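You operate a simulated robot arm through the tools that you are given. There is no shell and no other tool. Be economical: measure what you need, move in short steps, check, and stop when the job is done.

The job below is to be done with a simulated two-armed robot. You get a single attempt, and the scene is never put back.

TASK
Take the teal pad and put it on the beige board on the top shelf of the orange shelf unit. Pick up the teal jacket with one hand, pass it to the other hand and put it on the top of the cream table. Do these in any order. Set down upright: teal pad, teal jacket.

The check looks at the end state, three seconds after you hand in, the way a careful person would. Anything else that was tipped, shoved, dropped, spilled or broken makes it a failure.

THE ROBOT
Two 6-joint arms with two-finger grippers on one trunk, on a base that drives. Base frame: it is fixed to the floor where the robot stands at the start and does not move with it; the origin is under the middle of the robot, x ahead of it, y to its left, z up. Lengths are in cm, angles in degrees, forces in N, time in s.
The left shoulder is at the start at [3, 17.8, 118.8], the right one opposite. With the tool pointing down near the work surface each hand reaches from about 58 to 74 cm from the robot's upright axis, wherever it stands, measured 20 degrees to its own side. Places, roughly: teal jacket [-975, -1275, 100]; teal pad (9x6x6 cm) [70, -20, 120]; top of the cream table [-1310, -1290, 80]. Payload 2.54 kg a hand.
Tool frame (each hand has its own): the origin (TCP) lies between the finger pads and is the grasp point; the fingertips stand 3 cm ahead of it; z points along the fingers, y is the line along which they close. The gripper opens to 11.6 cm. The gripper's body begins 9.5 cm behind the TCP.
Orientation is that of the tool frame in the base frame, as a unit quaternion [w, x, y, z]. With the fingers straight down and closing along the base's y, the tool's x points along the base's -x, its y along +y and its z along -z.

THE INTERFACE
- The arms move only by the tool jog_arm. It takes "left_rows", "right_rows" or both (then of equal length, played together; a hand with none holds still); each is a list of rows, each a list of 7 numbers: the shift along the tool's x, y, z in cm, then the turn, a rotation vector about the tool's x, y, z in degrees, then the gripper command, from -1 (fully open) to 1 (shut), values between in proportion. In form: [[x, y, z, ax, ay, az, hand], ...]. A call has 1 to 10 rows; each row is the pose to reach, as a shift and turn from the pose commanded when the call began, along the tool's axes at that moment. A row lasts 0.2 s, in which the tool goes at most 5 cm and 8.6 degrees; a call with a longer step from one row to the next is refused whole, and so is a gripper value outside its range. Where a pose cannot be reached the arm comes as near as it can. A force on the tool above 40 N (or 10 N above the force at the start of the call, whichever is more), or a blocked arm, ends the call early, and 0.2 s more pass. The fingers move at their own pace (about 15.3 cm/s each) and stop on an object; they squeeze with about 39 N. The grip force told is the motor's: it shows also when the fingers shut on nothing. Time passes only in rows, and 0.2 s behind the last, so rows that repeat a pose let the fingers close. It gives the time, the measured TCP pose, the force on the tool (base axes), the opening and the grip force at its end, in the units of the frame above (readings bear some noise), with the torque about the TCP (base axes, N m) and any sound that the robot's microphone picked up.
- Cameras (640 x 400 px; columns grow to the right, rows downward): "scene" is now at [3.99, -4.9, 191.96]; the picture's right is [-0.56, -0.83, 0.00], its down [-0.55, 0.38, -0.75] and it looks along [0.62, -0.42, -0.67] (base axes); focal length 266 px, centre (320, 200). "left" rides on the left gripper at [6.9, 1.5, -12.2] in its tool frame; the picture's right is [-0.21, 0.98, 0.00], its down [-0.83, -0.18, -0.53] and it looks along [-0.52, -0.11, 0.85] (tool axes); focal length 251 px, centre (320, 200). "right" rides on the right gripper at [6.9, -1.5, -12.2] in its tool frame; the picture's right is [0.21, 0.98, 0.00], its down [-0.83, 0.18, -0.53] and it looks along [-0.52, 0.11, 0.85] (tool axes); focal length 251 px, centre (320, 200).
- get_image(camera): a new picture of that camera. It takes no simulated time.
- slide_trunk(by): slides the trunk up (or, below 0, down) by that many cm; the arms and the scene camera ride with it, the base frame stays. It gives what a move gives, with no picture.
- base_move(legs): drives the robot by 1 to 6 legs, each [ahead, left, turn to the left] in cm, cm and degrees, along the robot's own axes; the way and the turn of a leg run together, so that a leg with both is an arc; at most 150 cm and 180 degrees a leg. The arms and the cameras ride along, it lands a little off, and it stops where it bumps. It gives what a move gives.
- pan_tilt(pan, tilt): turns the head with the scene camera to pan (to the left, within 143 degrees either way) and tilt (down, from -29 to 69), counted from straight ahead of the robot. It gives what a move gives.
- point_at(camera, pixels): there is no depth. For up to 12 entries [column, row, z] of the newest picture of that camera ("zoom" is the newest enlarged one), the place [x, y] in the base frame at which the ray of that pixel passes the height z, good to about 0.2 cm. It takes no simulated time.
- inspect(camera, box): a new picture of the part [left, top, right, bottom] of that camera's present view, enlarged. It takes no simulated time.
- finish_job(): hands the job in; it is judged then, once.

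Work in short steps. Measure before you move; look again where a grasp or a placing could have gone wrong, and mend it. You have 110 turns and 108 pictures in all, those below and enlarged ones among them. Open the grippers and draw the arms clear of the work before you hand the job in, unless the task says otherwise; then end with one line.

The tools are called after ">>>" by a JSON object that holds its "method" and its "body". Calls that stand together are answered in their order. jog_arm: Moves the arms, as the interface text tells. Its arguments: {"type":"object","properties":{"left_rows":{"type":"array","items":{"type":"array","items":{"type":"number"}}},"right_rows":{"type":"array","items":{"type":"array","items":{"type":"number"}}}},"required":[]} The other tools are called the same way: slide_trunk (by) slides the trunk up or down; base_move (legs) drives the base; pan_tilt (pan, tilt) turns the head that bears the scene camera; get_image (camera) takes a picture; point_at (camera, pixels) gives the place at which the rays of pixels pass given heights; inspect (camera, box) takes an enlarged picture of a part of a camera's view; finish_job () hands the job in.

At the start:

```text
time_s: 0.0
left_ee_pos: [47.14, -3.87, 144.07]
left_tool_rot: [0.001, 0.0, 1.0, -0.001]
left_force: [0.1, -0.7, -0.3]
left_torque: [-0.03, -0.01, 0.0]
left_opening: 11.59
left_gripper_force: 0.0
right_ee_pos: [37.17, -43.57, 145.55]
right_tool_rot: [0.0, 0.0, 1.0, 0.0]
right_force: [-0.7, -0.2, 0.7]
right_torque: [-0.03, 0.01, 0.01]
right_opening: 11.58
right_gripper_force: 0.1
trunk travel left (down, up): [-40.0, 14.0]
robot x, y, heading: [0.1, -0.16, 0.2]
head pan, tilt: [-34.4, 41.7]
```

scene: 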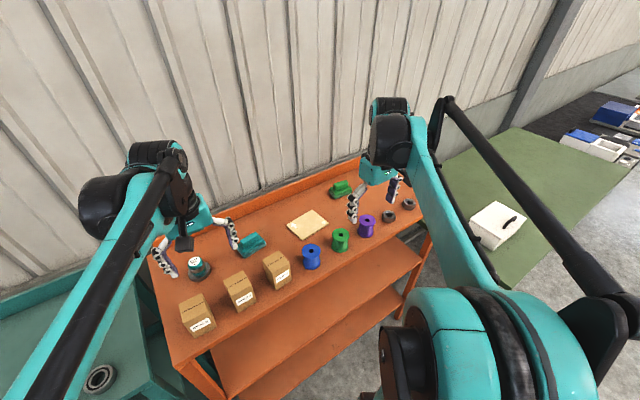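
right: 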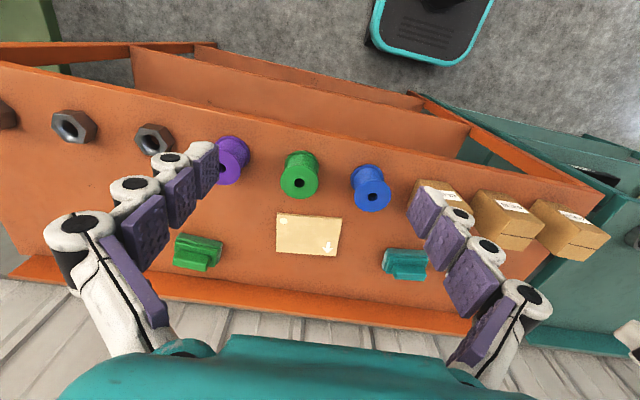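
left: 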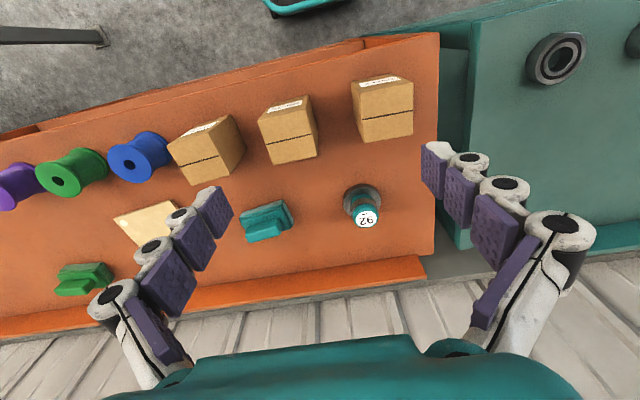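

The teal pad shows near (252,243) in the scene view and the beige board near (308,223). I enlarge them to measure.

>>> {"method": "inspect", "body": {"camera": "scene", "box": [220, 170, 380, 270]}}

>>> {"method": "inspect", "body": {"camera": "left", "box": [80, 150, 400, 350]}}

>>> {"method": "point_at", "body": {"camera": "left", "pixels": [[270, 222, 120], [270, 222, 117], [145, 222, 117], [240, 210, 120], [288, 200, 120], [293, 230, 117], [245, 240, 117], [115, 217, 117], [168, 200, 117]]}}

>>> {"method": "point_at", "body": {"camera": "right", "pixels": [[278, 213, 117], [341, 220, 117], [335, 257, 117], [276, 250, 117], [388, 250, 120], [425, 250, 120], [425, 280, 117], [392, 280, 117]]}}

```text
4.00 times, centred on (300, 220) of scene
```

zoom: 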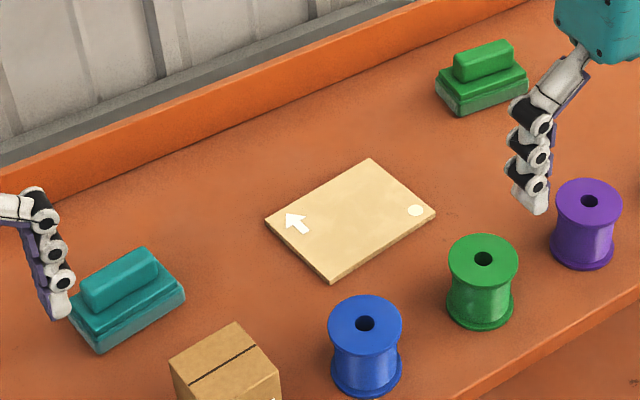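

```text
2.00 times, centred on (240, 250) of left
```

zoom: 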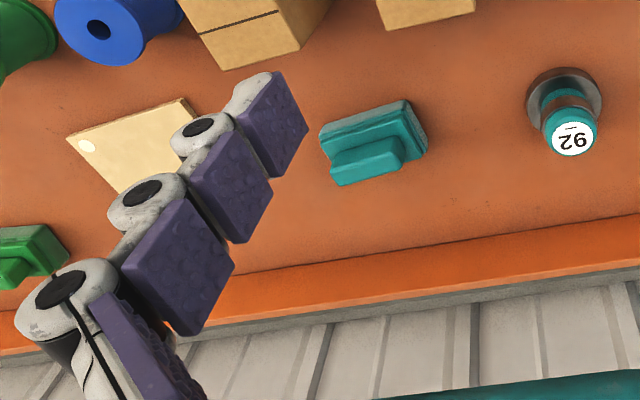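

```text
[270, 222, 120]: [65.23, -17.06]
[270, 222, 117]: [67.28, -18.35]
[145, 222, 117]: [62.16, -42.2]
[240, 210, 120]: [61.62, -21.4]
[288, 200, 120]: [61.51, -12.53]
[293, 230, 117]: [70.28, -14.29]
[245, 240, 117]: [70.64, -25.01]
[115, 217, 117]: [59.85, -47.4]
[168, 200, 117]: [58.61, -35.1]
```

```text
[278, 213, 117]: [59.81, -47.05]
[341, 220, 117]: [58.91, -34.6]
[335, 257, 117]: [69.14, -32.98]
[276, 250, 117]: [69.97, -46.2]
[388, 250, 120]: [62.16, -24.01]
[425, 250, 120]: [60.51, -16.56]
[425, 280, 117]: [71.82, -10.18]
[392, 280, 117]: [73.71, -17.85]
```

The board is about 12.5 x 10.5 cm, centred near (64.5,-40.3). I enlarge the pad in the right camera to fix its yaw and centre.

>>> {"method": "inspect", "body": {"camera": "right", "box": [260, 190, 452, 310]}}

```text
3.33 times, centred on (356, 250) of right
```

zoom: 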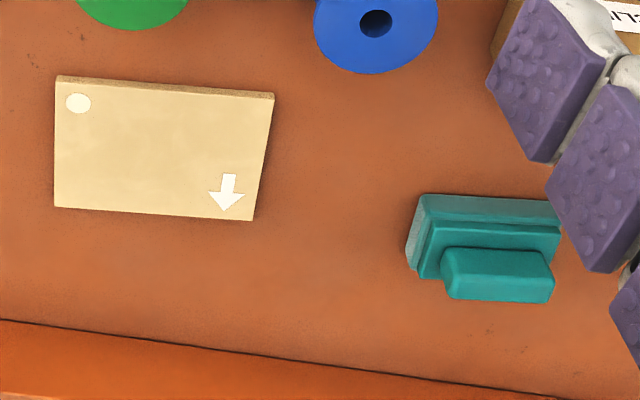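

I take ray positions for the board corners and pad edges at plausible heights.

>>> {"method": "point_at", "body": {"camera": "zoom", "pixels": [[57, 82, 117.3], [274, 99, 117.3], [253, 220, 117.3], [55, 207, 117.3], [425, 195, 116.5], [552, 200, 116.5], [405, 262, 116.5], [455, 300, 122.5], [552, 303, 122.5], [445, 250, 122.5], [545, 252, 122.5], [440, 278, 119.5]]}}

>>> {"method": "point_at", "body": {"camera": "left", "pixels": [[240, 215, 116.5], [281, 199, 116.5], [294, 221, 116.5], [245, 230, 122.5], [246, 243, 122.5], [281, 230, 122.5], [278, 219, 122.5], [294, 215, 119.5]]}}

```text
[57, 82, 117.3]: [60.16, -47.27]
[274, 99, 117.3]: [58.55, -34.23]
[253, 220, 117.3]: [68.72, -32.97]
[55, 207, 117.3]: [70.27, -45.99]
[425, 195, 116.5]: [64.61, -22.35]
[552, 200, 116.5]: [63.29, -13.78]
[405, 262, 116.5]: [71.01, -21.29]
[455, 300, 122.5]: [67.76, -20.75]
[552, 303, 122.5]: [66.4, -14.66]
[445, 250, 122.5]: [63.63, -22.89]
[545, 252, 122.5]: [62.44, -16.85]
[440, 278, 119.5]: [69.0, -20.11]
```

```text
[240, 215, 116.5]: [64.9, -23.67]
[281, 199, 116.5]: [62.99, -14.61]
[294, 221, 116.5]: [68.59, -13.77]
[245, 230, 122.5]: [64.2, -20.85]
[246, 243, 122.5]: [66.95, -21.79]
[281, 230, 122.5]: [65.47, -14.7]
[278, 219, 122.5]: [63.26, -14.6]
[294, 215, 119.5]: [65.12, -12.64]
```

Board yaw and pad yaw are both about +7.5°, and the pad centre is near (66.5,-18.4). I move the left hand aside and bring the right hand over the pad at z≈136 to look closer.

>>> {"method": "jog_arm", "body": {"left_rows": [[0, 2.5, 0, 0, 0, 0, -1], [0, 5, 0, 0, 0, 0, -1], [0, 7.5, 0, 0, 0, 0, -1], [0, 10, 0, 0, 0, 0, -1], [0, 12.5, 0, 0, 0, 0, -1], [0, 15, 0, 0, 0, 0, -1], [0, 17.5, 0, 0, 0, 0, -1], [0, 20, 0, 0, 0, 0, -1], [0, 22, 0, 0, 0, 0, -1], [0, 22, 0, 0, 0, 0, -1]], "right_rows": [[-1, 1, 0, 0, 0, 0, -1], [-4, 4, 1, 0, 0, 0, -1], [-7, 7, 2, 0, 0, -1, -1], [-10, 9.5, 3, 0, 0, -2, -1], [-13, 12, 4, 0, 0, -3, -1], [-16, 14.5, 5, 0, 0, -4, -1], [-19, 17, 6, 0, 0, -5, -1], [-22.5, 19.8, 7, 0, 0, -6, -1], [-26, 22.5, 8, 0, 0, -7, -1], [-29.3, 25.2, 9, 0, 0, -7.5, -1]]}}

>>> {"method": "get_image", "body": {"camera": "right"}}

>>> {"method": "get_image", "body": {"camera": "scene"}}

```text
time_s: 2.2
left_ee_pos: [47.34, 18.19, 144.09]
left_tool_rot: [-0.001, 0.0, 1.0, 0.0]
left_force: [0.8, 0.7, 0.2]
left_torque: [-0.02, 0.03, 0.02]
left_opening: 11.6
left_gripper_force: 0.0
right_ee_pos: [66.62, -18.27, 136.25]
right_tool_rot: [-0.001, -0.065, 0.998, 0.0]
right_force: [0.6, -0.1, -0.1]
right_torque: [0.01, 0.05, 0.01]
right_opening: 11.59
right_gripper_force: 0.0
trunk travel left (down, up): [-40.0, 14.0]
robot x, y, heading: [-0.15, 0.19, 0.0]
head pan, tilt: [-34.4, 41.7]
```

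```text
101 pictures are left
```

right: 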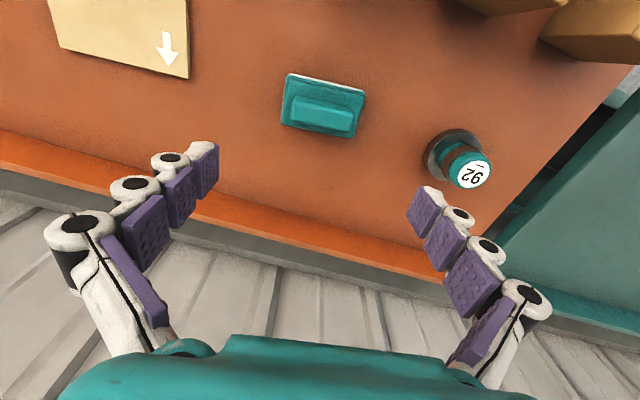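

```text
100 pictures are left
```

scene: 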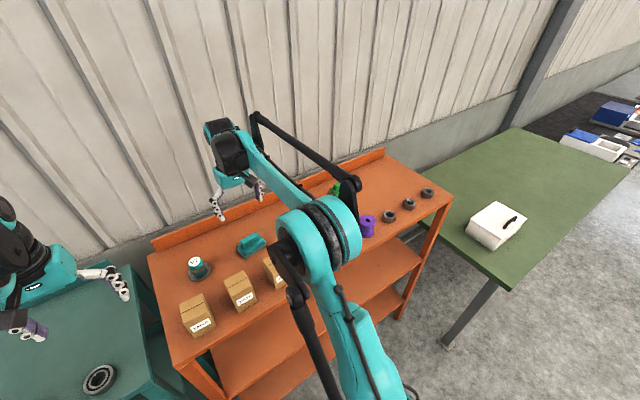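

The pad is at (322,105) in the right view. I read its corners, enlarging it first.

>>> {"method": "inspect", "body": {"camera": "right", "box": [242, 55, 402, 155]}}

```text
4.00 times, centred on (322, 105) of right
```

zoom: 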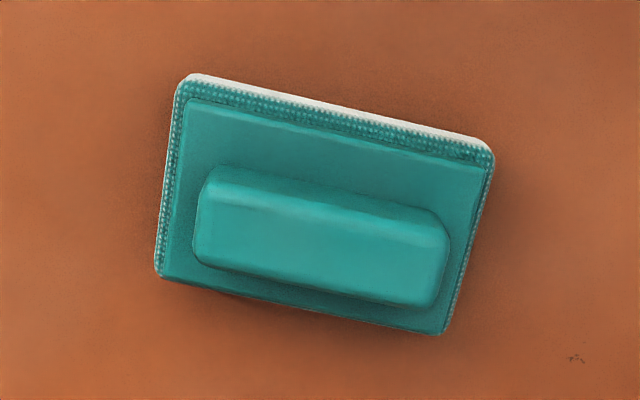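

Clear view: the base corners are at (185,75),(493,148),(442,333),(157,277) in the zoom.

>>> {"method": "point_at", "body": {"camera": "zoom", "pixels": [[183, 75, 116.5], [493, 146, 116.5], [442, 333, 118.5], [157, 277, 118.5], [190, 98, 119], [487, 163, 119], [210, 183, 122.5], [449, 235, 122.5], [428, 305, 122], [193, 257, 122], [183, 75, 118], [493, 146, 118]]}}

```text
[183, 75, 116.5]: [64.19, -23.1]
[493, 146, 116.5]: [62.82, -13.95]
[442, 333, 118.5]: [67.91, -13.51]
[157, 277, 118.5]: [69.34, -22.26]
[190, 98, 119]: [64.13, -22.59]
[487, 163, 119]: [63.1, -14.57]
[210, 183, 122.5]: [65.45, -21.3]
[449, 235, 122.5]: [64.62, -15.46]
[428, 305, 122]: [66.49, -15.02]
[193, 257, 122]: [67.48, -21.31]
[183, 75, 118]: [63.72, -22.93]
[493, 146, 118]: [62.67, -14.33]
```

Pad centre is (66.05,-18.2) with yaw about 9°. I descend to TCP z≈120 with the gripper open, straddling its 9 cm length.

>>> {"method": "jog_arm", "body": {"right_rows": [[0.56, 0.14, 2, 0, 0, -1.3, -1], [0.56, 0.14, 5, 0, 0, -1.3, -1], [0.56, 0.14, 8, 0, 0, -1.3, -1], [0.56, 0.14, 11, 0, 0, -1.3, -1], [0.56, 0.14, 13.5, 0, 0, -1.3, -1], [0.56, 0.14, 15, 0, 0, -1.3, -1], [0.56, 0.14, 16.1, 0, 0, -1.3, -1], [0.56, 0.14, 16.1, 0, 0, -1.3, -1]]}}

>>> {"method": "get_image", "body": {"camera": "right"}}

```text
time_s: 4.0
left_ee_pos: [47.11, 18.23, 144.1]
left_tool_rot: [0.001, 0.0, 1.0, -0.001]
left_force: [-0.4, 0.3, 0.4]
left_torque: [0.01, -0.01, 0.02]
left_opening: 11.62
left_gripper_force: 0.1
right_ee_pos: [65.74, -18.2, 120.48]
right_tool_rot: [0.0, -0.076, 0.997, 0.001]
right_force: [-0.1, -0.1, -0.5]
right_torque: [0.01, -0.04, 0.02]
right_opening: 11.59
right_gripper_force: 0.2
trunk travel left (down, up): [-40.0, 14.0]
robot x, y, heading: [0.11, 0.07, -0.1]
head pan, tilt: [-34.4, 41.7]
```

```text
98 pictures are left
```

right: 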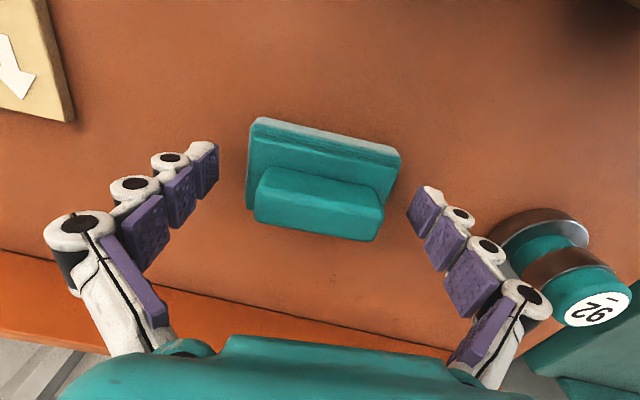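

The pad sits centred between the fingertips (213,150) and (435,195), so I close.

>>> {"method": "jog_arm", "body": {"right_rows": [[0, 0, 0.3, 0, 0, 0, -0.2], [0, 0, 0.3, 0, 0, 0, 0.6], [0, 0, 0.3, 0, 0, 0, 1], [0, 0, 0.3, 0, 0, 0, 1], [0, 0, 0.3, 0, 0, 0, 1]]}}

>>> {"method": "get_image", "body": {"camera": "right"}}

```text
time_s: 5.2
left_ee_pos: [47.07, 18.26, 144.22]
left_tool_rot: [0.002, 0.0, 1.0, -0.001]
left_force: [0.2, -0.1, -0.2]
left_torque: [0.01, -0.02, 0.02]
left_opening: 11.62
left_gripper_force: 0.0
right_ee_pos: [65.7, -18.27, 120.24]
right_tool_rot: [0.001, -0.077, 0.997, -0.001]
right_force: [11.2, -0.8, 34.5]
right_torque: [-0.05, -0.26, -0.08]
right_opening: 8.94
right_gripper_force: 39.6
trunk travel left (down, up): [-40.0, 14.0]
robot x, y, heading: [-0.03, 0.19, -0.0]
head pan, tilt: [-34.4, 41.7]
```

```text
97 pictures are left
```

right: 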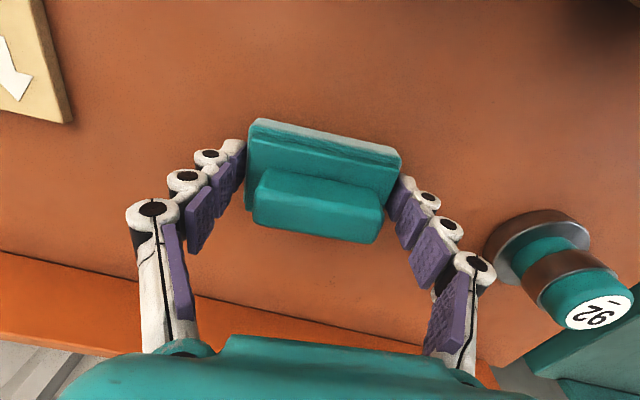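

Gripped at 8.94 cm, but the upward 34 N means the tips touch the shelf (surface ≈117.2). I lift straight up, then check.

>>> {"method": "jog_arm", "body": {"right_rows": [[0, 0, -0.3, 0, 0, 0, 1], [0, 0, -1.5, 0, 0, 0, 1], [0, 0, -4, 0, 0, 0, 1], [0, 0, -7, 0, 0, 0, 1], [0, 0, -9, 0, 0, 0, 1], [0, 0, -9, 0, 0, 0, 1]]}}

>>> {"method": "get_image", "body": {"camera": "right"}}

```text
time_s: 6.6
left_ee_pos: [47.2, 18.25, 144.19]
left_tool_rot: [0.002, 0.0, 1.0, -0.001]
left_force: [-0.6, 0.9, 0.6]
left_torque: [-0.01, 0.02, 0.02]
left_opening: 11.61
left_gripper_force: 0.0
right_ee_pos: [65.82, -18.31, 129.13]
right_tool_rot: [0.001, -0.077, 0.997, 0.0]
right_force: [0.2, 0.0, -0.1]
right_torque: [-0.01, 0.01, -0.02]
right_opening: 8.89
right_gripper_force: 38.6
trunk travel left (down, up): [-40.0, 14.0]
robot x, y, heading: [-0.04, 0.03, 0.0]
head pan, tilt: [-34.4, 41.7]
```

```text
96 pictures are left
```

right: 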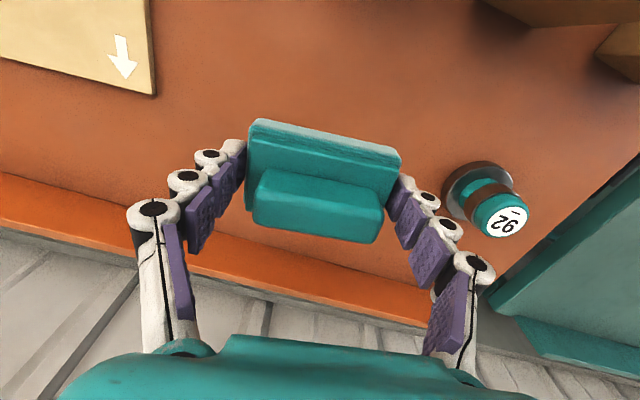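

Held level. I carry it at z≈129 over the board centre (64,-40.2).

>>> {"method": "jog_arm", "body": {"right_rows": [[0.5, -2, 0, 0, 0, 0, 1], [1.4, -5.5, 0, 0, 0, 0, 1], [2.4, -9.5, 0, 0, 0, 0, 1], [3.4, -13.5, 0, 0, 0, 0.5, 1], [4.4, -17.5, 0, 0, 0, 1, 1], [5.1, -20.3, 0, 0, 0, 1.5, 1], [5.33, -21.33, 0, 0, 0, 1.5, 1], [5.33, -21.33, 0, 0, 0, 1.5, 1]]}}

>>> {"method": "get_image", "body": {"camera": "right"}}

>>> {"method": "get_image", "body": {"camera": "scene"}}

```text
time_s: 8.4
left_ee_pos: [47.11, 18.16, 144.07]
left_tool_rot: [0.001, 0.0, 1.0, -0.001]
left_force: [-0.6, -0.3, 0.0]
left_torque: [0.0, 0.0, 0.02]
left_opening: 11.61
left_gripper_force: 0.1
right_ee_pos: [63.82, -40.16, 129.17]
right_tool_rot: [0.0, -0.063, 0.998, 0.0]
right_force: [-0.3, 0.8, -0.1]
right_torque: [0.01, 0.02, 0.02]
right_opening: 8.88
right_gripper_force: 39.4
trunk travel left (down, up): [-40.0, 14.0]
robot x, y, heading: [0.12, 0.14, 0.3]
head pan, tilt: [-34.4, 41.7]
```

```text
95 pictures are left
```

right: 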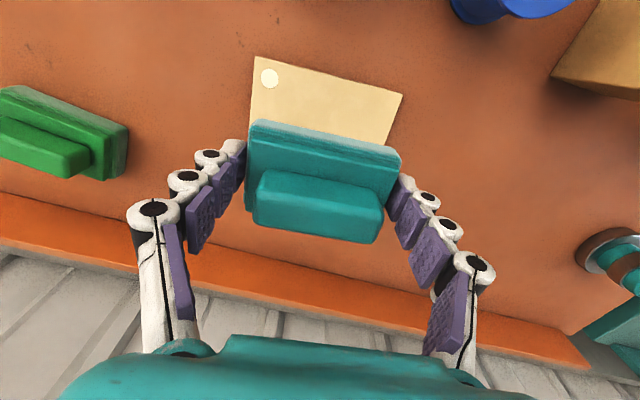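

```text
94 pictures are left
```

scene: 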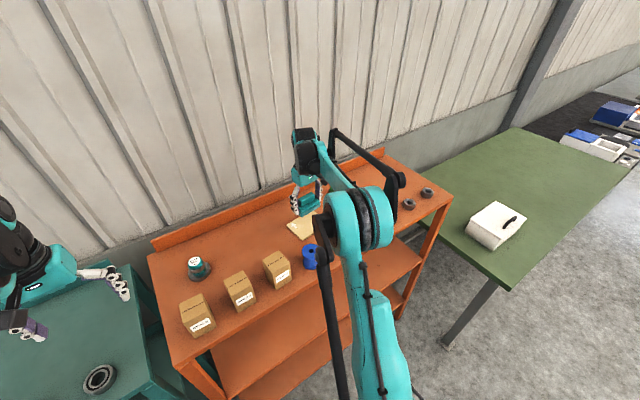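

I verify the board's near corners (255,57),(404,95) at its height.

>>> {"method": "point_at", "body": {"camera": "right", "pixels": [[255, 57, 118], [404, 95, 118], [255, 57, 117.5], [404, 95, 117.5], [250, 118, 118]]}}

```text
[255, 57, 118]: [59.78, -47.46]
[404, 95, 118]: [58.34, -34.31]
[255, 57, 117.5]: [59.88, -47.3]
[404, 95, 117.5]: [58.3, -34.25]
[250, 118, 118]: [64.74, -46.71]
```

Board centre confirmed at (64.2,-40.25). I lower to just above it, then in small steps to contact.

>>> {"method": "jog_arm", "body": {"right_rows": [[-0.1, 0, 2, 0, 0, 0, 1], [-0.1, 0, 5, 0, 0, 0, 1], [-0.1, 0, 6.5, 0, 0, 0, 1], [-0.1, 0, 7.2, 0, 0, 0, 1], [-0.1, 0, 7.5, 0, 0, 0, 1], [-0.1, 0, 7.7, 0, 0, 0, 1], [-0.1, 0, 7.7, 0, 0, 0, 1]]}}

>>> {"method": "get_image", "body": {"camera": "right"}}

```text
time_s: 10.0
left_ee_pos: [47.19, 18.23, 144.14]
left_tool_rot: [0.001, 0.0, 1.0, -0.001]
left_force: [-0.2, -0.7, 0.5]
left_torque: [-0.02, 0.0, -0.01]
left_opening: 11.58
left_gripper_force: 0.1
right_ee_pos: [63.86, -40.15, 121.37]
right_tool_rot: [-0.001, -0.063, 0.998, 0.0]
right_force: [-0.1, 0.3, -0.2]
right_torque: [-0.01, -0.02, 0.01]
right_opening: 8.88
right_gripper_force: 39.3
trunk travel left (down, up): [-40.0, 14.0]
robot x, y, heading: [-0.31, -0.25, 0.0]
head pan, tilt: [-34.4, 41.7]
```

```text
93 pictures are left
```

right: 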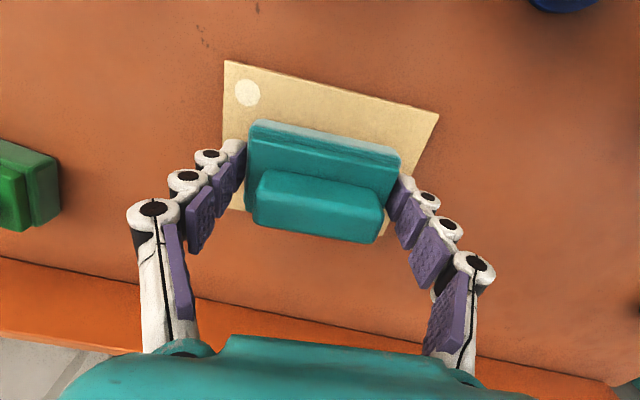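

The pad seems toward the far side of the board; I measure pad and board edges here.

>>> {"method": "inspect", "body": {"camera": "right", "box": [200, 50, 456, 250]}}

>>> {"method": "point_at", "body": {"camera": "right", "pixels": [[225, 60, 118], [439, 113, 118], [228, 210, 118], [385, 235, 118], [253, 120, 118.4], [400, 155, 118.4], [246, 208, 118.4]]}}

```text
2.00 times, centred on (328, 150) of right
```

zoom: 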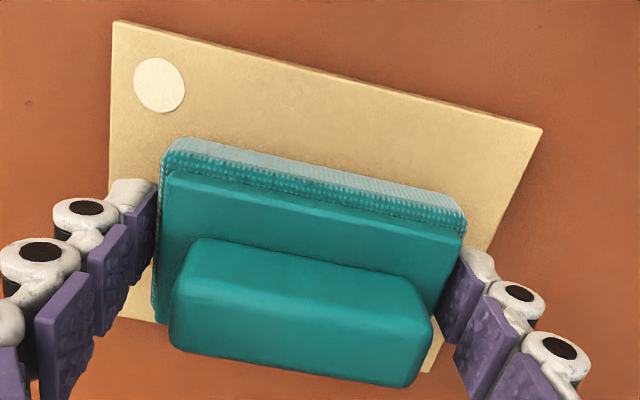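

```text
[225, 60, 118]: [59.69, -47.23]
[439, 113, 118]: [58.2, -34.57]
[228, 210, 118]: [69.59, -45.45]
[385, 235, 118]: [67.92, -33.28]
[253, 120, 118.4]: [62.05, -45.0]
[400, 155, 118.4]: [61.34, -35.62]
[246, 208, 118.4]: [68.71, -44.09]
```

The pad centre is ~0.6 cm too far in x, so I shift back 0.6 and lower 0.4.

>>> {"method": "jog_arm", "body": {"right_rows": [[0.6, 0, 0, 0, 0, 0, 1], [0.6, 0, 0.2, 0, 0, 0, 1], [0.6, 0, 0.4, 0, 0, 0, 1], [0.6, 0, 0.4, 0, 0, 0, 1]]}}

```text
time_s: 11.0
left_ee_pos: [46.98, 18.28, 144.14]
left_tool_rot: [0.001, 0.0, 1.0, -0.001]
left_force: [0.0, -0.3, -0.1]
left_torque: [0.01, -0.02, -0.04]
left_opening: 11.6
left_gripper_force: 0.1
right_ee_pos: [63.28, -40.29, 121.03]
right_tool_rot: [-0.001, -0.063, 0.998, 0.0]
right_force: [2.1, -1.7, 7.8]
right_torque: [-0.16, -0.12, 0.0]
right_opening: 8.93
right_gripper_force: 39.3
trunk travel left (down, up): [-40.0, 14.0]
robot x, y, heading: [-0.08, -0.27, 0.1]
head pan, tilt: [-34.4, 41.7]
```

Contact of about 8 N at z=121.0: the pad rests on the board. I open and rise.

>>> {"method": "jog_arm", "body": {"right_rows": [[0, 0, 0, 0, 0, 0, 0.5], [0, 0, 0, 0, 0, 0, -0.2], [0, 0, 0, 0, 0, 0, -1], [0, 0, 0, 0, 0, 0, -1], [0, 0, -2, 0, 0, 0, -1], [0, 0, -6, 0, 0, 0, -1], [0, 0, -10, 0, 0, 0, -1], [0, 0, -14, 0, 0, 0, -1], [0, 0, -18, 0, 0, 0, -1]]}}

>>> {"method": "get_image", "body": {"camera": "right"}}

```text
time_s: 13.0
left_ee_pos: [47.12, 18.14, 144.11]
left_tool_rot: [0.0, 0.0, 1.0, -0.001]
left_force: [0.0, 0.4, 0.9]
left_torque: [-0.02, -0.02, -0.01]
left_opening: 11.6
left_gripper_force: 0.0
right_ee_pos: [63.25, -40.3, 139.13]
right_tool_rot: [-0.001, -0.064, 0.998, 0.0]
right_force: [0.0, 0.1, -0.5]
right_torque: [-0.02, -0.01, -0.02]
right_opening: 11.61
right_gripper_force: 0.0
trunk travel left (down, up): [-40.0, 14.0]
robot x, y, heading: [0.1, 0.17, -0.1]
head pan, tilt: [-34.4, 41.7]
```

```text
91 pictures are left
```

right: 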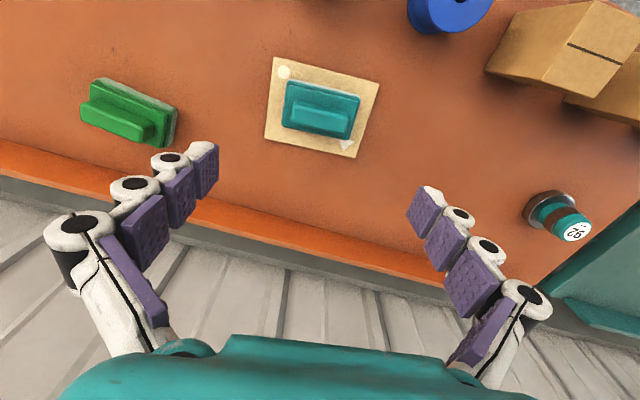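

The pad sits well on the board. Next the jacket, about 16 m away behind right; I tuck the hands in and look behind the robot.

>>> {"method": "jog_arm", "body": {"left_rows": [[1, 0, 0, 0, 0, 0, -1], [2, 0, 0, 0, 0, 0, -1], [3, 0, 0, 0, 0, 0, -1], [4, 0, 0, 0, 0, 0, -1], [5, 0, 0, 0, 0, 0, -1], [6, 0, 0, 0, 0, 0, -1], [7, 0, 0, 0, 0, 0, -1]], "right_rows": [[4, 0, -1, 0, 0, 0, -1], [8, 0, -2, 0, 0, 0, -1], [12, 1, -3, 0, 0, 0, -1], [16, 2, -4, 0, 0, 0, -1], [19, 3, -5, 0, 0, 2, -1], [22, 4, -5, 0, 0, 5, -1], [25, 5, -5, 0, 0, 7, -1]]}}

>>> {"method": "pan_tilt", "body": {"pan": -130, "tilt": 15}}

>>> {"method": "get_image", "body": {"camera": "scene"}}

>>> {"method": "pan_tilt", "body": {"pan": 140, "tilt": 25}}

>>> {"method": "get_image", "body": {"camera": "scene"}}

```text
time_s: 14.6
left_ee_pos: [39.71, 18.47, 144.19]
left_tool_rot: [0.002, 0.001, 1.0, -0.001]
left_force: [0.0, 0.2, 0.1]
left_torque: [0.0, -0.05, 0.01]
left_opening: 11.59
left_gripper_force: 0.0
right_ee_pos: [37.5, -38.42, 144.1]
right_tool_rot: [0.001, -0.003, 1.0, 0.0]
right_force: [-0.9, -0.4, 0.8]
right_torque: [-0.05, -0.05, -0.01]
right_opening: 11.64
right_gripper_force: 0.0
trunk travel left (down, up): [-40.0, 14.0]
robot x, y, heading: [-0.08, 0.31, -0.1]
head pan, tilt: [-34.4, 41.7]
```

```text
time_s: 16.3
left_ee_pos: [40.17, 18.34, 144.21]
left_tool_rot: [0.001, 0.0, 1.0, -0.001]
left_force: [0.4, 0.0, -0.3]
left_torque: [0.02, -0.02, 0.02]
left_opening: 11.59
left_gripper_force: 0.1
right_ee_pos: [37.96, -38.53, 144.18]
right_tool_rot: [0.0, -0.002, 1.0, 0.0]
right_force: [-0.4, 0.7, -1.1]
right_torque: [0.01, 0.01, 0.0]
right_opening: 11.59
right_gripper_force: 0.1
trunk travel left (down, up): [-40.0, 14.0]
robot x, y, heading: [0.15, -0.06, 0.2]
head pan, tilt: [-130.0, 15.0]
```

```text
90 pictures are left
```

scene: 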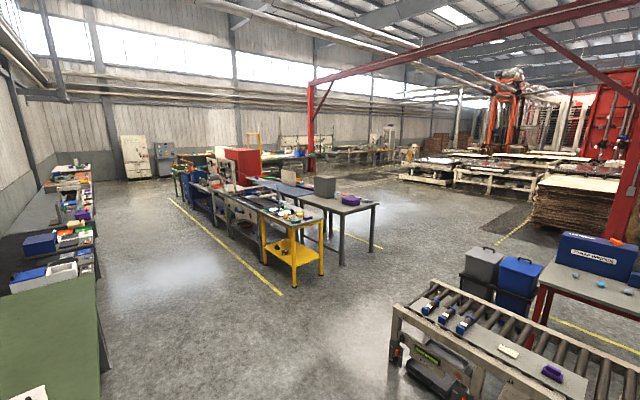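

```text
time_s: 20.1
left_ee_pos: [40.12, 18.22, 144.19]
left_tool_rot: [0.001, 0.001, 1.0, 0.0]
left_force: [1.0, 0.1, -0.2]
left_torque: [0.0, 0.02, -0.02]
left_opening: 11.59
left_gripper_force: 0.1
right_ee_pos: [37.85, -38.57, 144.06]
right_tool_rot: [0.0, -0.002, 1.0, 0.0]
right_force: [-1.3, 0.8, 0.3]
right_torque: [0.02, 0.0, -0.03]
right_opening: 11.59
right_gripper_force: 0.1
trunk travel left (down, up): [-40.0, 14.0]
robot x, y, heading: [-0.1, 0.17, 0.1]
head pan, tilt: [140.0, 25.0]
```

```text
89 pictures are left
```

scene: 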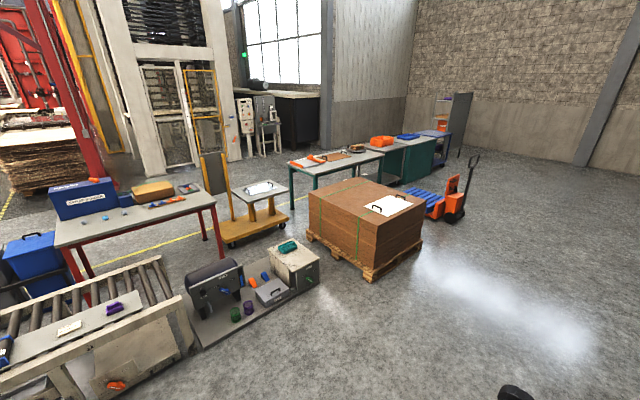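

The jacket's direction is about column 309 of the first view (pan -130). I retake that view and measure floor points for a route.

>>> {"method": "pan_tilt", "body": {"pan": -132, "tilt": 12}}

>>> {"method": "get_image", "body": {"camera": "scene"}}

>>> {"method": "inspect", "body": {"camera": "scene", "box": [220, 110, 460, 260]}}

```text
time_s: 23.8
left_ee_pos: [40.15, 18.31, 144.1]
left_tool_rot: [0.001, 0.001, 1.0, -0.001]
left_force: [0.8, 0.5, 0.0]
left_torque: [0.0, 0.03, 0.01]
left_opening: 11.6
left_gripper_force: 0.0
right_ee_pos: [37.88, -38.43, 144.05]
right_tool_rot: [-0.001, -0.004, 1.0, 0.0]
right_force: [0.3, -0.2, 0.0]
right_torque: [-0.01, 0.0, -0.02]
right_opening: 11.59
right_gripper_force: 0.0
trunk travel left (down, up): [-40.0, 14.0]
robot x, y, heading: [0.14, -0.15, 0.1]
head pan, tilt: [-132.0, 12.0]
```

```text
88 pictures are left
```

scene: 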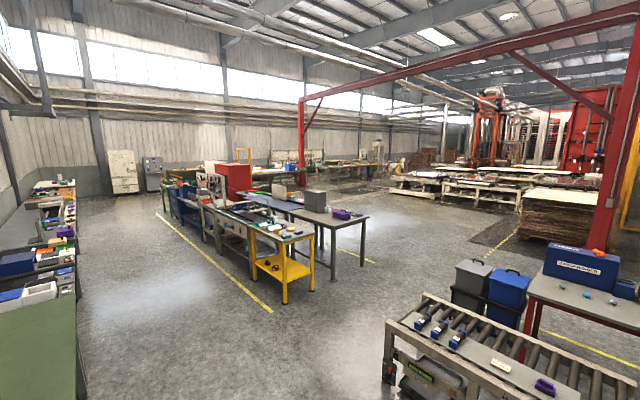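

```text
2.67 times, centred on (340, 185) of scene
```

zoom: 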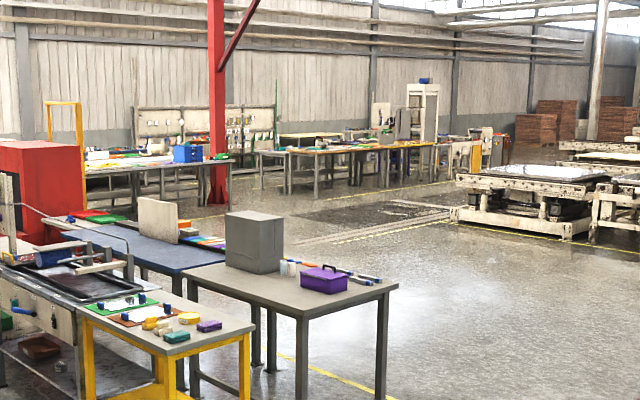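

I measure floor positions along the corridor right of the island.

>>> {"method": "get_image", "body": {"camera": "scene"}}

>>> {"method": "point_at", "body": {"camera": "scene", "pixels": [[385, 380, 0], [285, 303, 0], [314, 292, 0], [366, 263, 0], [330, 280, 0], [475, 330, 0], [375, 263, 0], [438, 198, 0], [390, 190, 0], [299, 180, 0], [515, 240, 0], [272, 312, 0]]}}

```text
86 pictures are left
```

scene: 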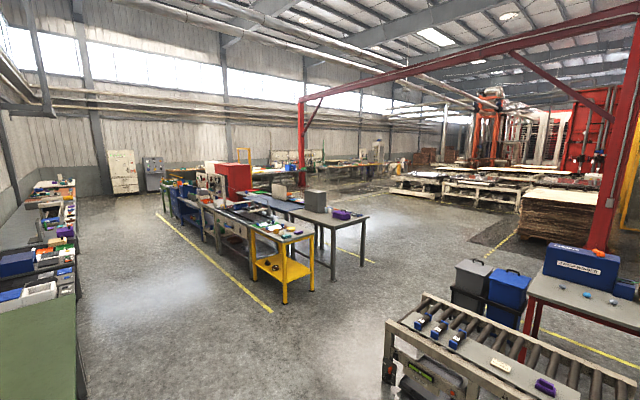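

```text
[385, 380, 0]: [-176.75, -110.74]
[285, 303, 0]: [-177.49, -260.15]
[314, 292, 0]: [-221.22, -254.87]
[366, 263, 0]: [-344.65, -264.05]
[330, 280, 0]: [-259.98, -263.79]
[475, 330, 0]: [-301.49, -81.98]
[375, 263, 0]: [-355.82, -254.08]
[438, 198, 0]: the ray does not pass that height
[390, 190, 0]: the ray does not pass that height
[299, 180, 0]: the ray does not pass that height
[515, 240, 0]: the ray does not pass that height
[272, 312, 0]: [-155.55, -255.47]
```

Route: back 60, turn right, pass between the conveyor corner (≈-177,-111) and the yellow/gray tables (y≈-255). First the back-up and turn.

>>> {"method": "base_move", "body": {"legs": [[-60, 0, 0], [0, 0, -108]]}}

>>> {"method": "pan_tilt", "body": {"pan": -15, "tilt": 30}}

>>> {"method": "get_image", "body": {"camera": "scene"}}

```text
time_s: 31.7
left_ee_pos: [-54.35, -43.68, 144.08]
left_tool_rot: [0.0, 0.808, 0.589, -0.001]
left_force: [-0.7, 0.0, 1.0]
left_torque: [-0.01, 0.0, 0.01]
left_opening: 11.6
left_gripper_force: 0.1
right_ee_pos: [-107.7, -24.26, 144.01]
right_tool_rot: [-0.001, 0.807, 0.591, 0.0]
right_force: [0.4, 0.0, -0.2]
right_torque: [-0.01, 0.02, 0.0]
right_opening: 11.61
right_gripper_force: 0.0
trunk travel left (down, up): [-40.0, 14.0]
robot x, y, heading: [-59.79, 0.15, -108.2]
head pan, tilt: [-132.0, 12.0]
```

```text
time_s: 33.6
left_ee_pos: [-54.35, -43.79, 144.12]
left_tool_rot: [0.0, 0.808, 0.589, -0.002]
left_force: [0.5, 0.2, 0.7]
left_torque: [0.06, 0.03, -0.02]
left_opening: 11.59
left_gripper_force: 0.1
right_ee_pos: [-107.7, -24.23, 143.99]
right_tool_rot: [0.0, 0.806, 0.591, 0.0]
right_force: [0.8, 0.6, -0.5]
right_torque: [-0.01, 0.05, 0.02]
right_opening: 11.62
right_gripper_force: 0.0
trunk travel left (down, up): [-40.0, 14.0]
robot x, y, heading: [-59.22, 0.22, -107.8]
head pan, tilt: [-15.0, 30.0]
```

```text
85 pictures are left
```

scene: 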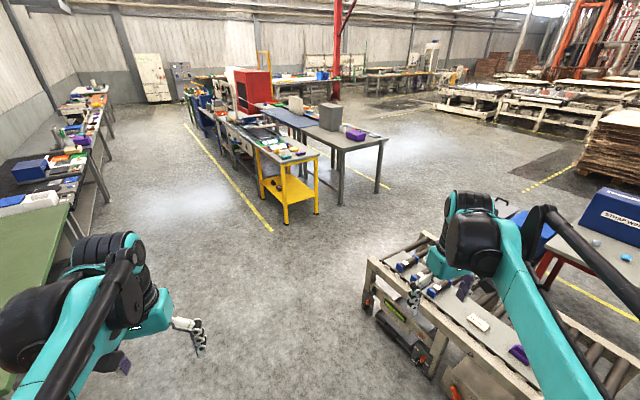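

I measure the corridor edges: conveyor foot (366,308), yellow table feet (287,225)/(318,214), gray table foot (378,195).

>>> {"method": "point_at", "body": {"camera": "scene", "pixels": [[366, 308, 0], [287, 225, 0], [318, 214, 0], [340, 208, 0], [378, 195, 0], [430, 375, 0], [270, 232, 0], [425, 237, 60], [370, 258, 60]]}}

```text
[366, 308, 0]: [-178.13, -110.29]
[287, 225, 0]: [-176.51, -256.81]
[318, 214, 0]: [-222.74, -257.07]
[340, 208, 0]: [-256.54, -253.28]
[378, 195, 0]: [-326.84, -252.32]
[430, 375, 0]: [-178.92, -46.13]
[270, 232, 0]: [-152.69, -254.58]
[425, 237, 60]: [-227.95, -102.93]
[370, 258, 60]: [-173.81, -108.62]
```

Corridor is 143 cm wide centred at y≈-182. I drive there, turn to face -x and pass through.

>>> {"method": "base_move", "body": {"legs": [[100, 0, 0], [91, 0, 0], [0, 0, -72]]}}

>>> {"method": "pan_tilt", "body": {"pan": 10, "tilt": 25}}

>>> {"method": "get_image", "body": {"camera": "scene"}}

```text
time_s: 46.4
left_ee_pos: [-157.54, -201.68, 144.11]
left_tool_rot: [-0.001, 1.0, 0.0, -0.001]
left_force: [0.5, 1.0, 0.5]
left_torque: [0.02, 0.01, 0.0]
left_opening: 11.6
left_gripper_force: 0.0
right_ee_pos: [-155.32, -144.94, 144.06]
right_tool_rot: [0.0, 1.0, 0.004, 0.0]
right_force: [-0.5, 0.3, 0.6]
right_torque: [0.01, -0.03, 0.01]
right_opening: 11.6
right_gripper_force: 0.0
trunk travel left (down, up): [-40.0, 14.0]
robot x, y, heading: [-117.39, -183.63, -179.9]
head pan, tilt: [-15.0, 30.0]
```

```text
time_s: 47.3
left_ee_pos: [-157.63, -201.63, 144.21]
left_tool_rot: [-0.001, 1.0, 0.0, -0.001]
left_force: [0.5, 1.8, 1.0]
left_torque: [-0.03, -0.02, -0.03]
left_opening: 11.6
left_gripper_force: 0.0
right_ee_pos: [-155.39, -144.99, 144.0]
right_tool_rot: [0.001, 1.0, 0.004, 0.0]
right_force: [-0.4, -0.3, -0.6]
right_torque: [0.0, 0.01, 0.04]
right_opening: 11.57
right_gripper_force: 0.0
trunk travel left (down, up): [-40.0, 14.0]
robot x, y, heading: [-117.48, -183.27, -180.0]
head pan, tilt: [10.0, 25.0]
```

```text
84 pictures are left
```

scene: 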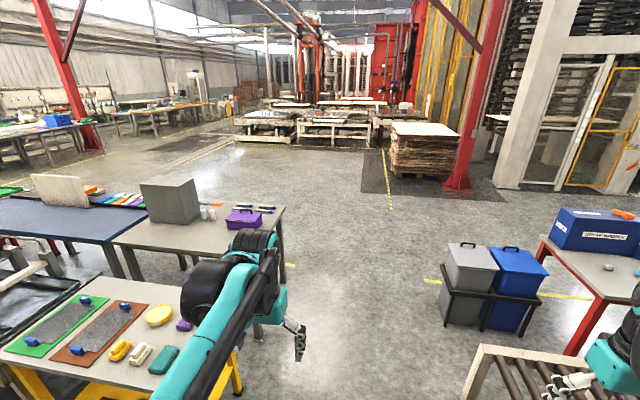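

Path ahead looks free; I check the bins' and tables' near edges against my lane.

>>> {"method": "point_at", "body": {"camera": "scene", "pixels": [[445, 325, 0], [450, 245, 60], [240, 395, 0], [285, 207, 85], [200, 220, 85], [265, 335, 0], [475, 400, 60], [250, 260, 85]]}}

```text
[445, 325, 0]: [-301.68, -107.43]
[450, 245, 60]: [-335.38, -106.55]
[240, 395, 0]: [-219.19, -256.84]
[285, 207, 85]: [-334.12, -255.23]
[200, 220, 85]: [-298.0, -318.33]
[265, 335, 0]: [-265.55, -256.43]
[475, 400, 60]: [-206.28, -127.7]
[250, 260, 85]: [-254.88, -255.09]
```

Lane y≈-183 has ≥70 cm on both sides, so I drive 280 cm ahead.

>>> {"method": "base_move", "body": {"legs": [[140, 0, 0], [140, 0, 0], [0, 0, 45]]}}

>>> {"method": "pan_tilt", "body": {"pan": 0, "tilt": 15}}

>>> {"method": "get_image", "body": {"camera": "scene"}}

```text
time_s: 62.9
left_ee_pos: [-413.93, -223.16, 144.18]
left_tool_rot: [-0.001, 0.928, 0.373, -0.002]
left_force: [-0.6, 0.0, -0.6]
left_torque: [0.01, -0.04, 0.02]
left_opening: 11.61
left_gripper_force: 0.0
right_ee_pos: [-451.68, -180.62, 143.86]
right_tool_rot: [0.0, 0.926, 0.377, -0.001]
right_force: [-0.2, 0.3, -0.2]
right_torque: [-0.02, 0.0, 0.01]
right_opening: 11.61
right_gripper_force: 0.1
trunk travel left (down, up): [-40.0, 14.0]
robot x, y, heading: [-397.45, -181.95, -136.2]
head pan, tilt: [10.0, 25.0]
```

```text
time_s: 63.6
left_ee_pos: [-413.89, -223.19, 144.11]
left_tool_rot: [0.0, 0.928, 0.373, -0.001]
left_force: [1.2, -1.1, -0.3]
left_torque: [-0.01, -0.01, -0.01]
left_opening: 11.58
left_gripper_force: 0.0
right_ee_pos: [-451.72, -180.62, 143.93]
right_tool_rot: [-0.001, 0.926, 0.376, -0.001]
right_force: [0.0, -0.4, -0.1]
right_torque: [0.02, 0.01, -0.01]
right_opening: 11.61
right_gripper_force: 0.1
trunk travel left (down, up): [-40.0, 14.0]
robot x, y, heading: [-397.64, -182.16, -136.3]
head pan, tilt: [0.0, 15.0]
```

```text
83 pictures are left
```

scene: 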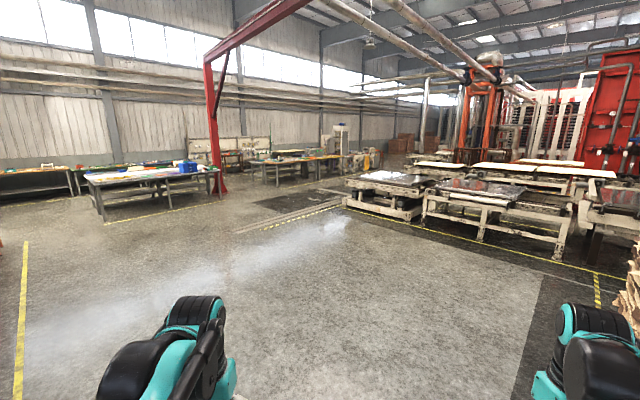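

The jacket should be near (231,153) and the cream table near (288,152); I enlarge that area.

>>> {"method": "inspect", "body": {"camera": "scene", "box": [180, 110, 388, 240]}}

```text
3.08 times, centred on (284, 175) of scene
```

zoom: 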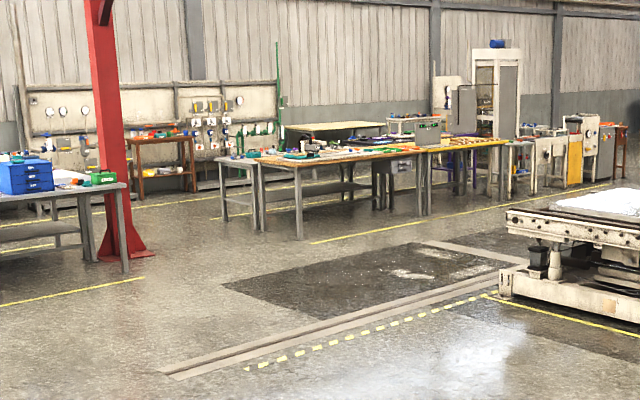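

The brown table by the pegboard (zoom (160,140)) should hold the jacket, and the pale-topped table (335,127) is the cream one. I turn 10° left and drive to about (-845,-785), then look again.

>>> {"method": "base_move", "body": {"legs": [[0, 0, 9.8], [150, 0, 0], [150, 0, 0], [150, 0, 0], [150, 0, 0], [150, 0, 0]]}}

>>> {"method": "pan_tilt", "body": {"pan": 20, "tilt": 20}}

>>> {"method": "get_image", "body": {"camera": "scene"}}

```text
time_s: 99.9
left_ee_pos: [-857.54, -825.4, 144.24]
left_tool_rot: [0.0, 0.901, 0.435, -0.001]
left_force: [0.1, 0.7, 0.3]
left_torque: [0.02, -0.01, 0.0]
left_opening: 11.6
left_gripper_force: 0.1
right_ee_pos: [-900.47, -788.55, 144.06]
right_tool_rot: [0.0, 0.899, 0.438, 0.001]
right_force: [-0.3, -0.3, 0.1]
right_torque: [-0.01, 0.01, -0.01]
right_opening: 11.6
right_gripper_force: 0.0
trunk travel left (down, up): [-40.0, 14.0]
robot x, y, heading: [-846.93, -782.73, -128.5]
head pan, tilt: [0.0, 15.0]
```

```text
time_s: 100.7
left_ee_pos: [-857.54, -825.42, 144.18]
left_tool_rot: [0.0, 0.9, 0.435, -0.001]
left_force: [-0.2, -0.3, -0.2]
left_torque: [0.02, 0.0, -0.01]
left_opening: 11.61
left_gripper_force: 0.0
right_ee_pos: [-900.48, -788.4, 144.02]
right_tool_rot: [0.0, 0.899, 0.438, 0.0]
right_force: [0.7, 0.3, 0.4]
right_torque: [-0.01, 0.02, 0.0]
right_opening: 11.58
right_gripper_force: 0.1
trunk travel left (down, up): [-40.0, 14.0]
robot x, y, heading: [-846.67, -782.63, -128.4]
head pan, tilt: [20.0, 20.0]
```

```text
81 pictures are left
```

scene: 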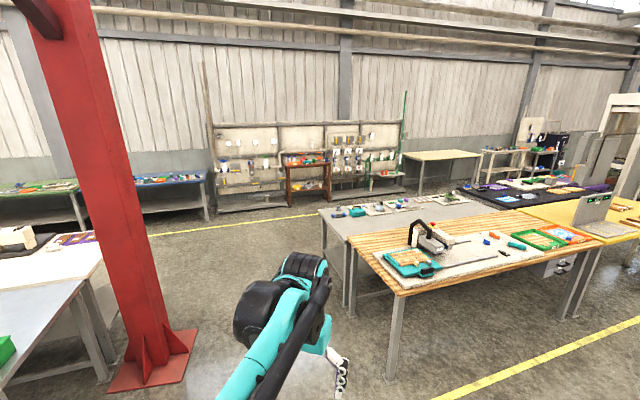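

The brown stand at (305,170) and the cream-topped table at (440,157) match. I enlarge both.

>>> {"method": "inspect", "body": {"camera": "scene", "box": [270, 130, 350, 215]}}

>>> {"method": "inspect", "body": {"camera": "scene", "box": [380, 130, 500, 205]}}

>>> {"method": "point_at", "body": {"camera": "scene", "pixels": [[170, 385, 0], [110, 392, 0], [325, 245, 0], [348, 318, 0], [390, 378, 0], [318, 210, 85], [345, 237, 85], [398, 292, 85], [90, 260, 80], [120, 380, 0], [195, 335, 0]]}}

```text
4.71 times, centred on (310, 172) of scene
```

zoom: 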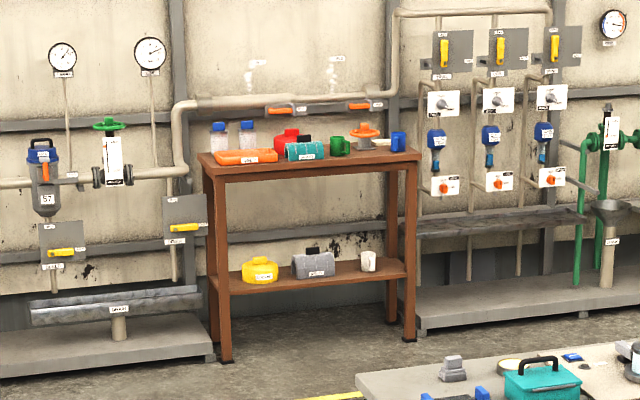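

```text
5.33 times, centred on (440, 168) of scene
```

zoom: 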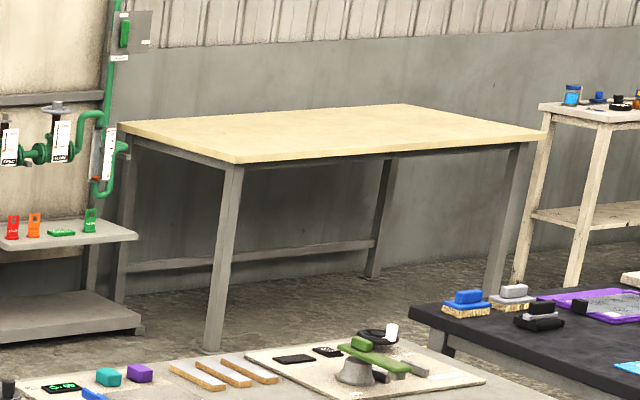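

```text
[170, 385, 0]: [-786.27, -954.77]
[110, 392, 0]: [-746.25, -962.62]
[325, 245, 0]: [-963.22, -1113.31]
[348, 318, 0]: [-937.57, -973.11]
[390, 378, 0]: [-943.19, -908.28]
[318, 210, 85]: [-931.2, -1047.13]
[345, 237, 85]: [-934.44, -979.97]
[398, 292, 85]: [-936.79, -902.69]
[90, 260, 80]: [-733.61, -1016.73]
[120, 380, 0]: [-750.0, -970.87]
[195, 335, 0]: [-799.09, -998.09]
```

The teal jacket is a banded cylinder on top of the brown stand, with a red item behind and a green mug beside it. I go through the 140 cm gap (centre x≈-868) into the aisle.

>>> {"method": "base_move", "body": {"legs": [[0, 0, 38.4], [0, -21, 0], [120, 0, 0]]}}

>>> {"method": "pan_tilt", "body": {"pan": -15, "tilt": 25}}

>>> {"method": "get_image", "body": {"camera": "scene"}}

```text
time_s: 109.8
left_ee_pos: [-848.81, -941.43, 144.13]
left_tool_rot: [0.0, 0.704, 0.71, -0.001]
left_force: [-0.8, -0.1, 0.0]
left_torque: [0.0, -0.03, 0.02]
left_opening: 11.61
left_gripper_force: 0.0
right_ee_pos: [-905.6, -939.65, 144.06]
right_tool_rot: [0.0, 0.702, 0.712, -0.001]
right_force: [0.6, -1.2, 0.2]
right_torque: [0.03, -0.03, 0.03]
right_opening: 11.61
right_gripper_force: 0.0
trunk travel left (down, up): [-40.0, 14.0]
robot x, y, heading: [-867.78, -901.62, -89.3]
head pan, tilt: [20.0, 20.0]
```

```text
time_s: 110.8
left_ee_pos: [-848.89, -941.39, 144.15]
left_tool_rot: [0.001, 0.704, 0.711, -0.001]
left_force: [0.0, 0.2, -0.6]
left_torque: [0.01, -0.01, 0.02]
left_opening: 11.59
left_gripper_force: 0.0
right_ee_pos: [-905.56, -939.67, 144.06]
right_tool_rot: [0.001, 0.702, 0.712, -0.001]
right_force: [0.2, -0.3, -0.5]
right_torque: [0.01, 0.02, 0.0]
right_opening: 11.59
right_gripper_force: 0.0
trunk travel left (down, up): [-40.0, 14.0]
robot x, y, heading: [-867.87, -901.67, -89.4]
head pan, tilt: [-15.0, 25.0]
```

```text
78 pictures are left
```

scene: 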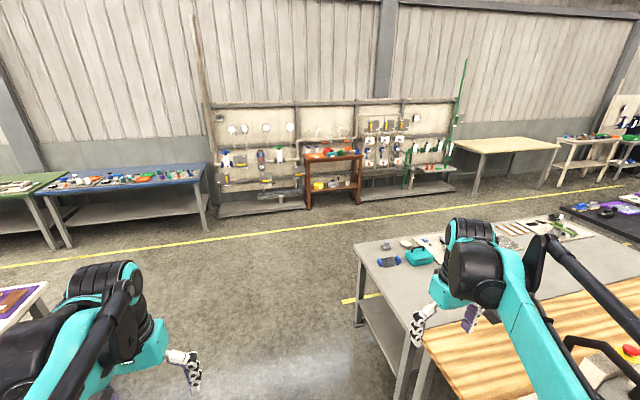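

The way ahead is clear. I measure the stand's feet and top edge, then drive on.

>>> {"method": "point_at", "body": {"camera": "scene", "pixels": [[308, 209, 0], [360, 204, 0], [305, 157, 97], [362, 155, 97], [480, 195, 0], [470, 152, 80], [560, 148, 80], [305, 215, 0]]}}

>>> {"method": "base_move", "body": {"legs": [[140, 0, 0], [80, 0, 0]]}}

>>> {"method": "pan_tilt", "body": {"pan": -35, "tilt": 30}}

>>> {"method": "get_image", "body": {"camera": "scene"}}

```text
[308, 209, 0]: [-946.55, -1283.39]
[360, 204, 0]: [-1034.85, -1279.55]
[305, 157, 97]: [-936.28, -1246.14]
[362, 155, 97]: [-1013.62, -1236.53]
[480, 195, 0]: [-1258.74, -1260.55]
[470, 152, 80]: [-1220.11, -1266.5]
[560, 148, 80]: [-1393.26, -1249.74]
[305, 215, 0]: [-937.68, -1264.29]
```

```text
time_s: 121.7
left_ee_pos: [-845.55, -1160.82, 144.21]
left_tool_rot: [0.0, 0.702, 0.713, -0.001]
left_force: [0.2, -0.6, -0.1]
left_torque: [0.0, 0.03, 0.02]
left_opening: 11.59
left_gripper_force: 0.1
right_ee_pos: [-902.3, -1159.5, 144.05]
right_tool_rot: [0.0, 0.699, 0.715, 0.0]
right_force: [-0.6, -0.1, 0.0]
right_torque: [0.0, -0.01, 0.0]
right_opening: 11.59
right_gripper_force: 0.1
trunk travel left (down, up): [-40.0, 14.0]
robot x, y, heading: [-864.35, -1121.34, -89.0]
head pan, tilt: [-15.0, 25.0]
```

```text
time_s: 122.5
left_ee_pos: [-845.5, -1160.94, 144.3]
left_tool_rot: [0.0, 0.701, 0.713, -0.001]
left_force: [1.0, -0.6, -0.3]
left_torque: [0.01, -0.02, -0.03]
left_opening: 11.59
left_gripper_force: 0.1
right_ee_pos: [-902.24, -1159.59, 144.03]
right_tool_rot: [0.0, 0.699, 0.715, -0.001]
right_force: [0.5, -0.2, -0.2]
right_torque: [-0.01, 0.0, -0.03]
right_opening: 11.62
right_gripper_force: 0.1
trunk travel left (down, up): [-40.0, 14.0]
robot x, y, heading: [-864.72, -1121.33, -89.0]
head pan, tilt: [-35.0, 30.0]
```

```text
77 pictures are left
```

scene: 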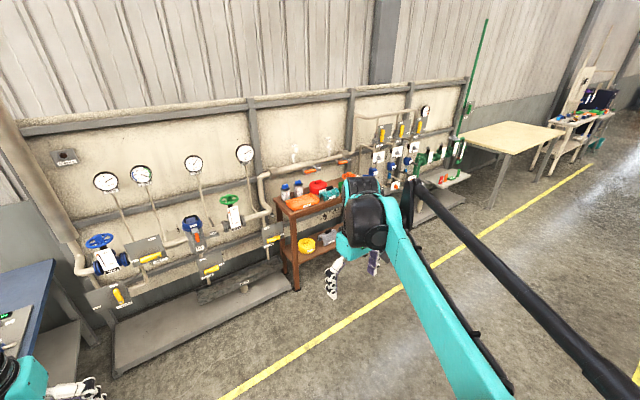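

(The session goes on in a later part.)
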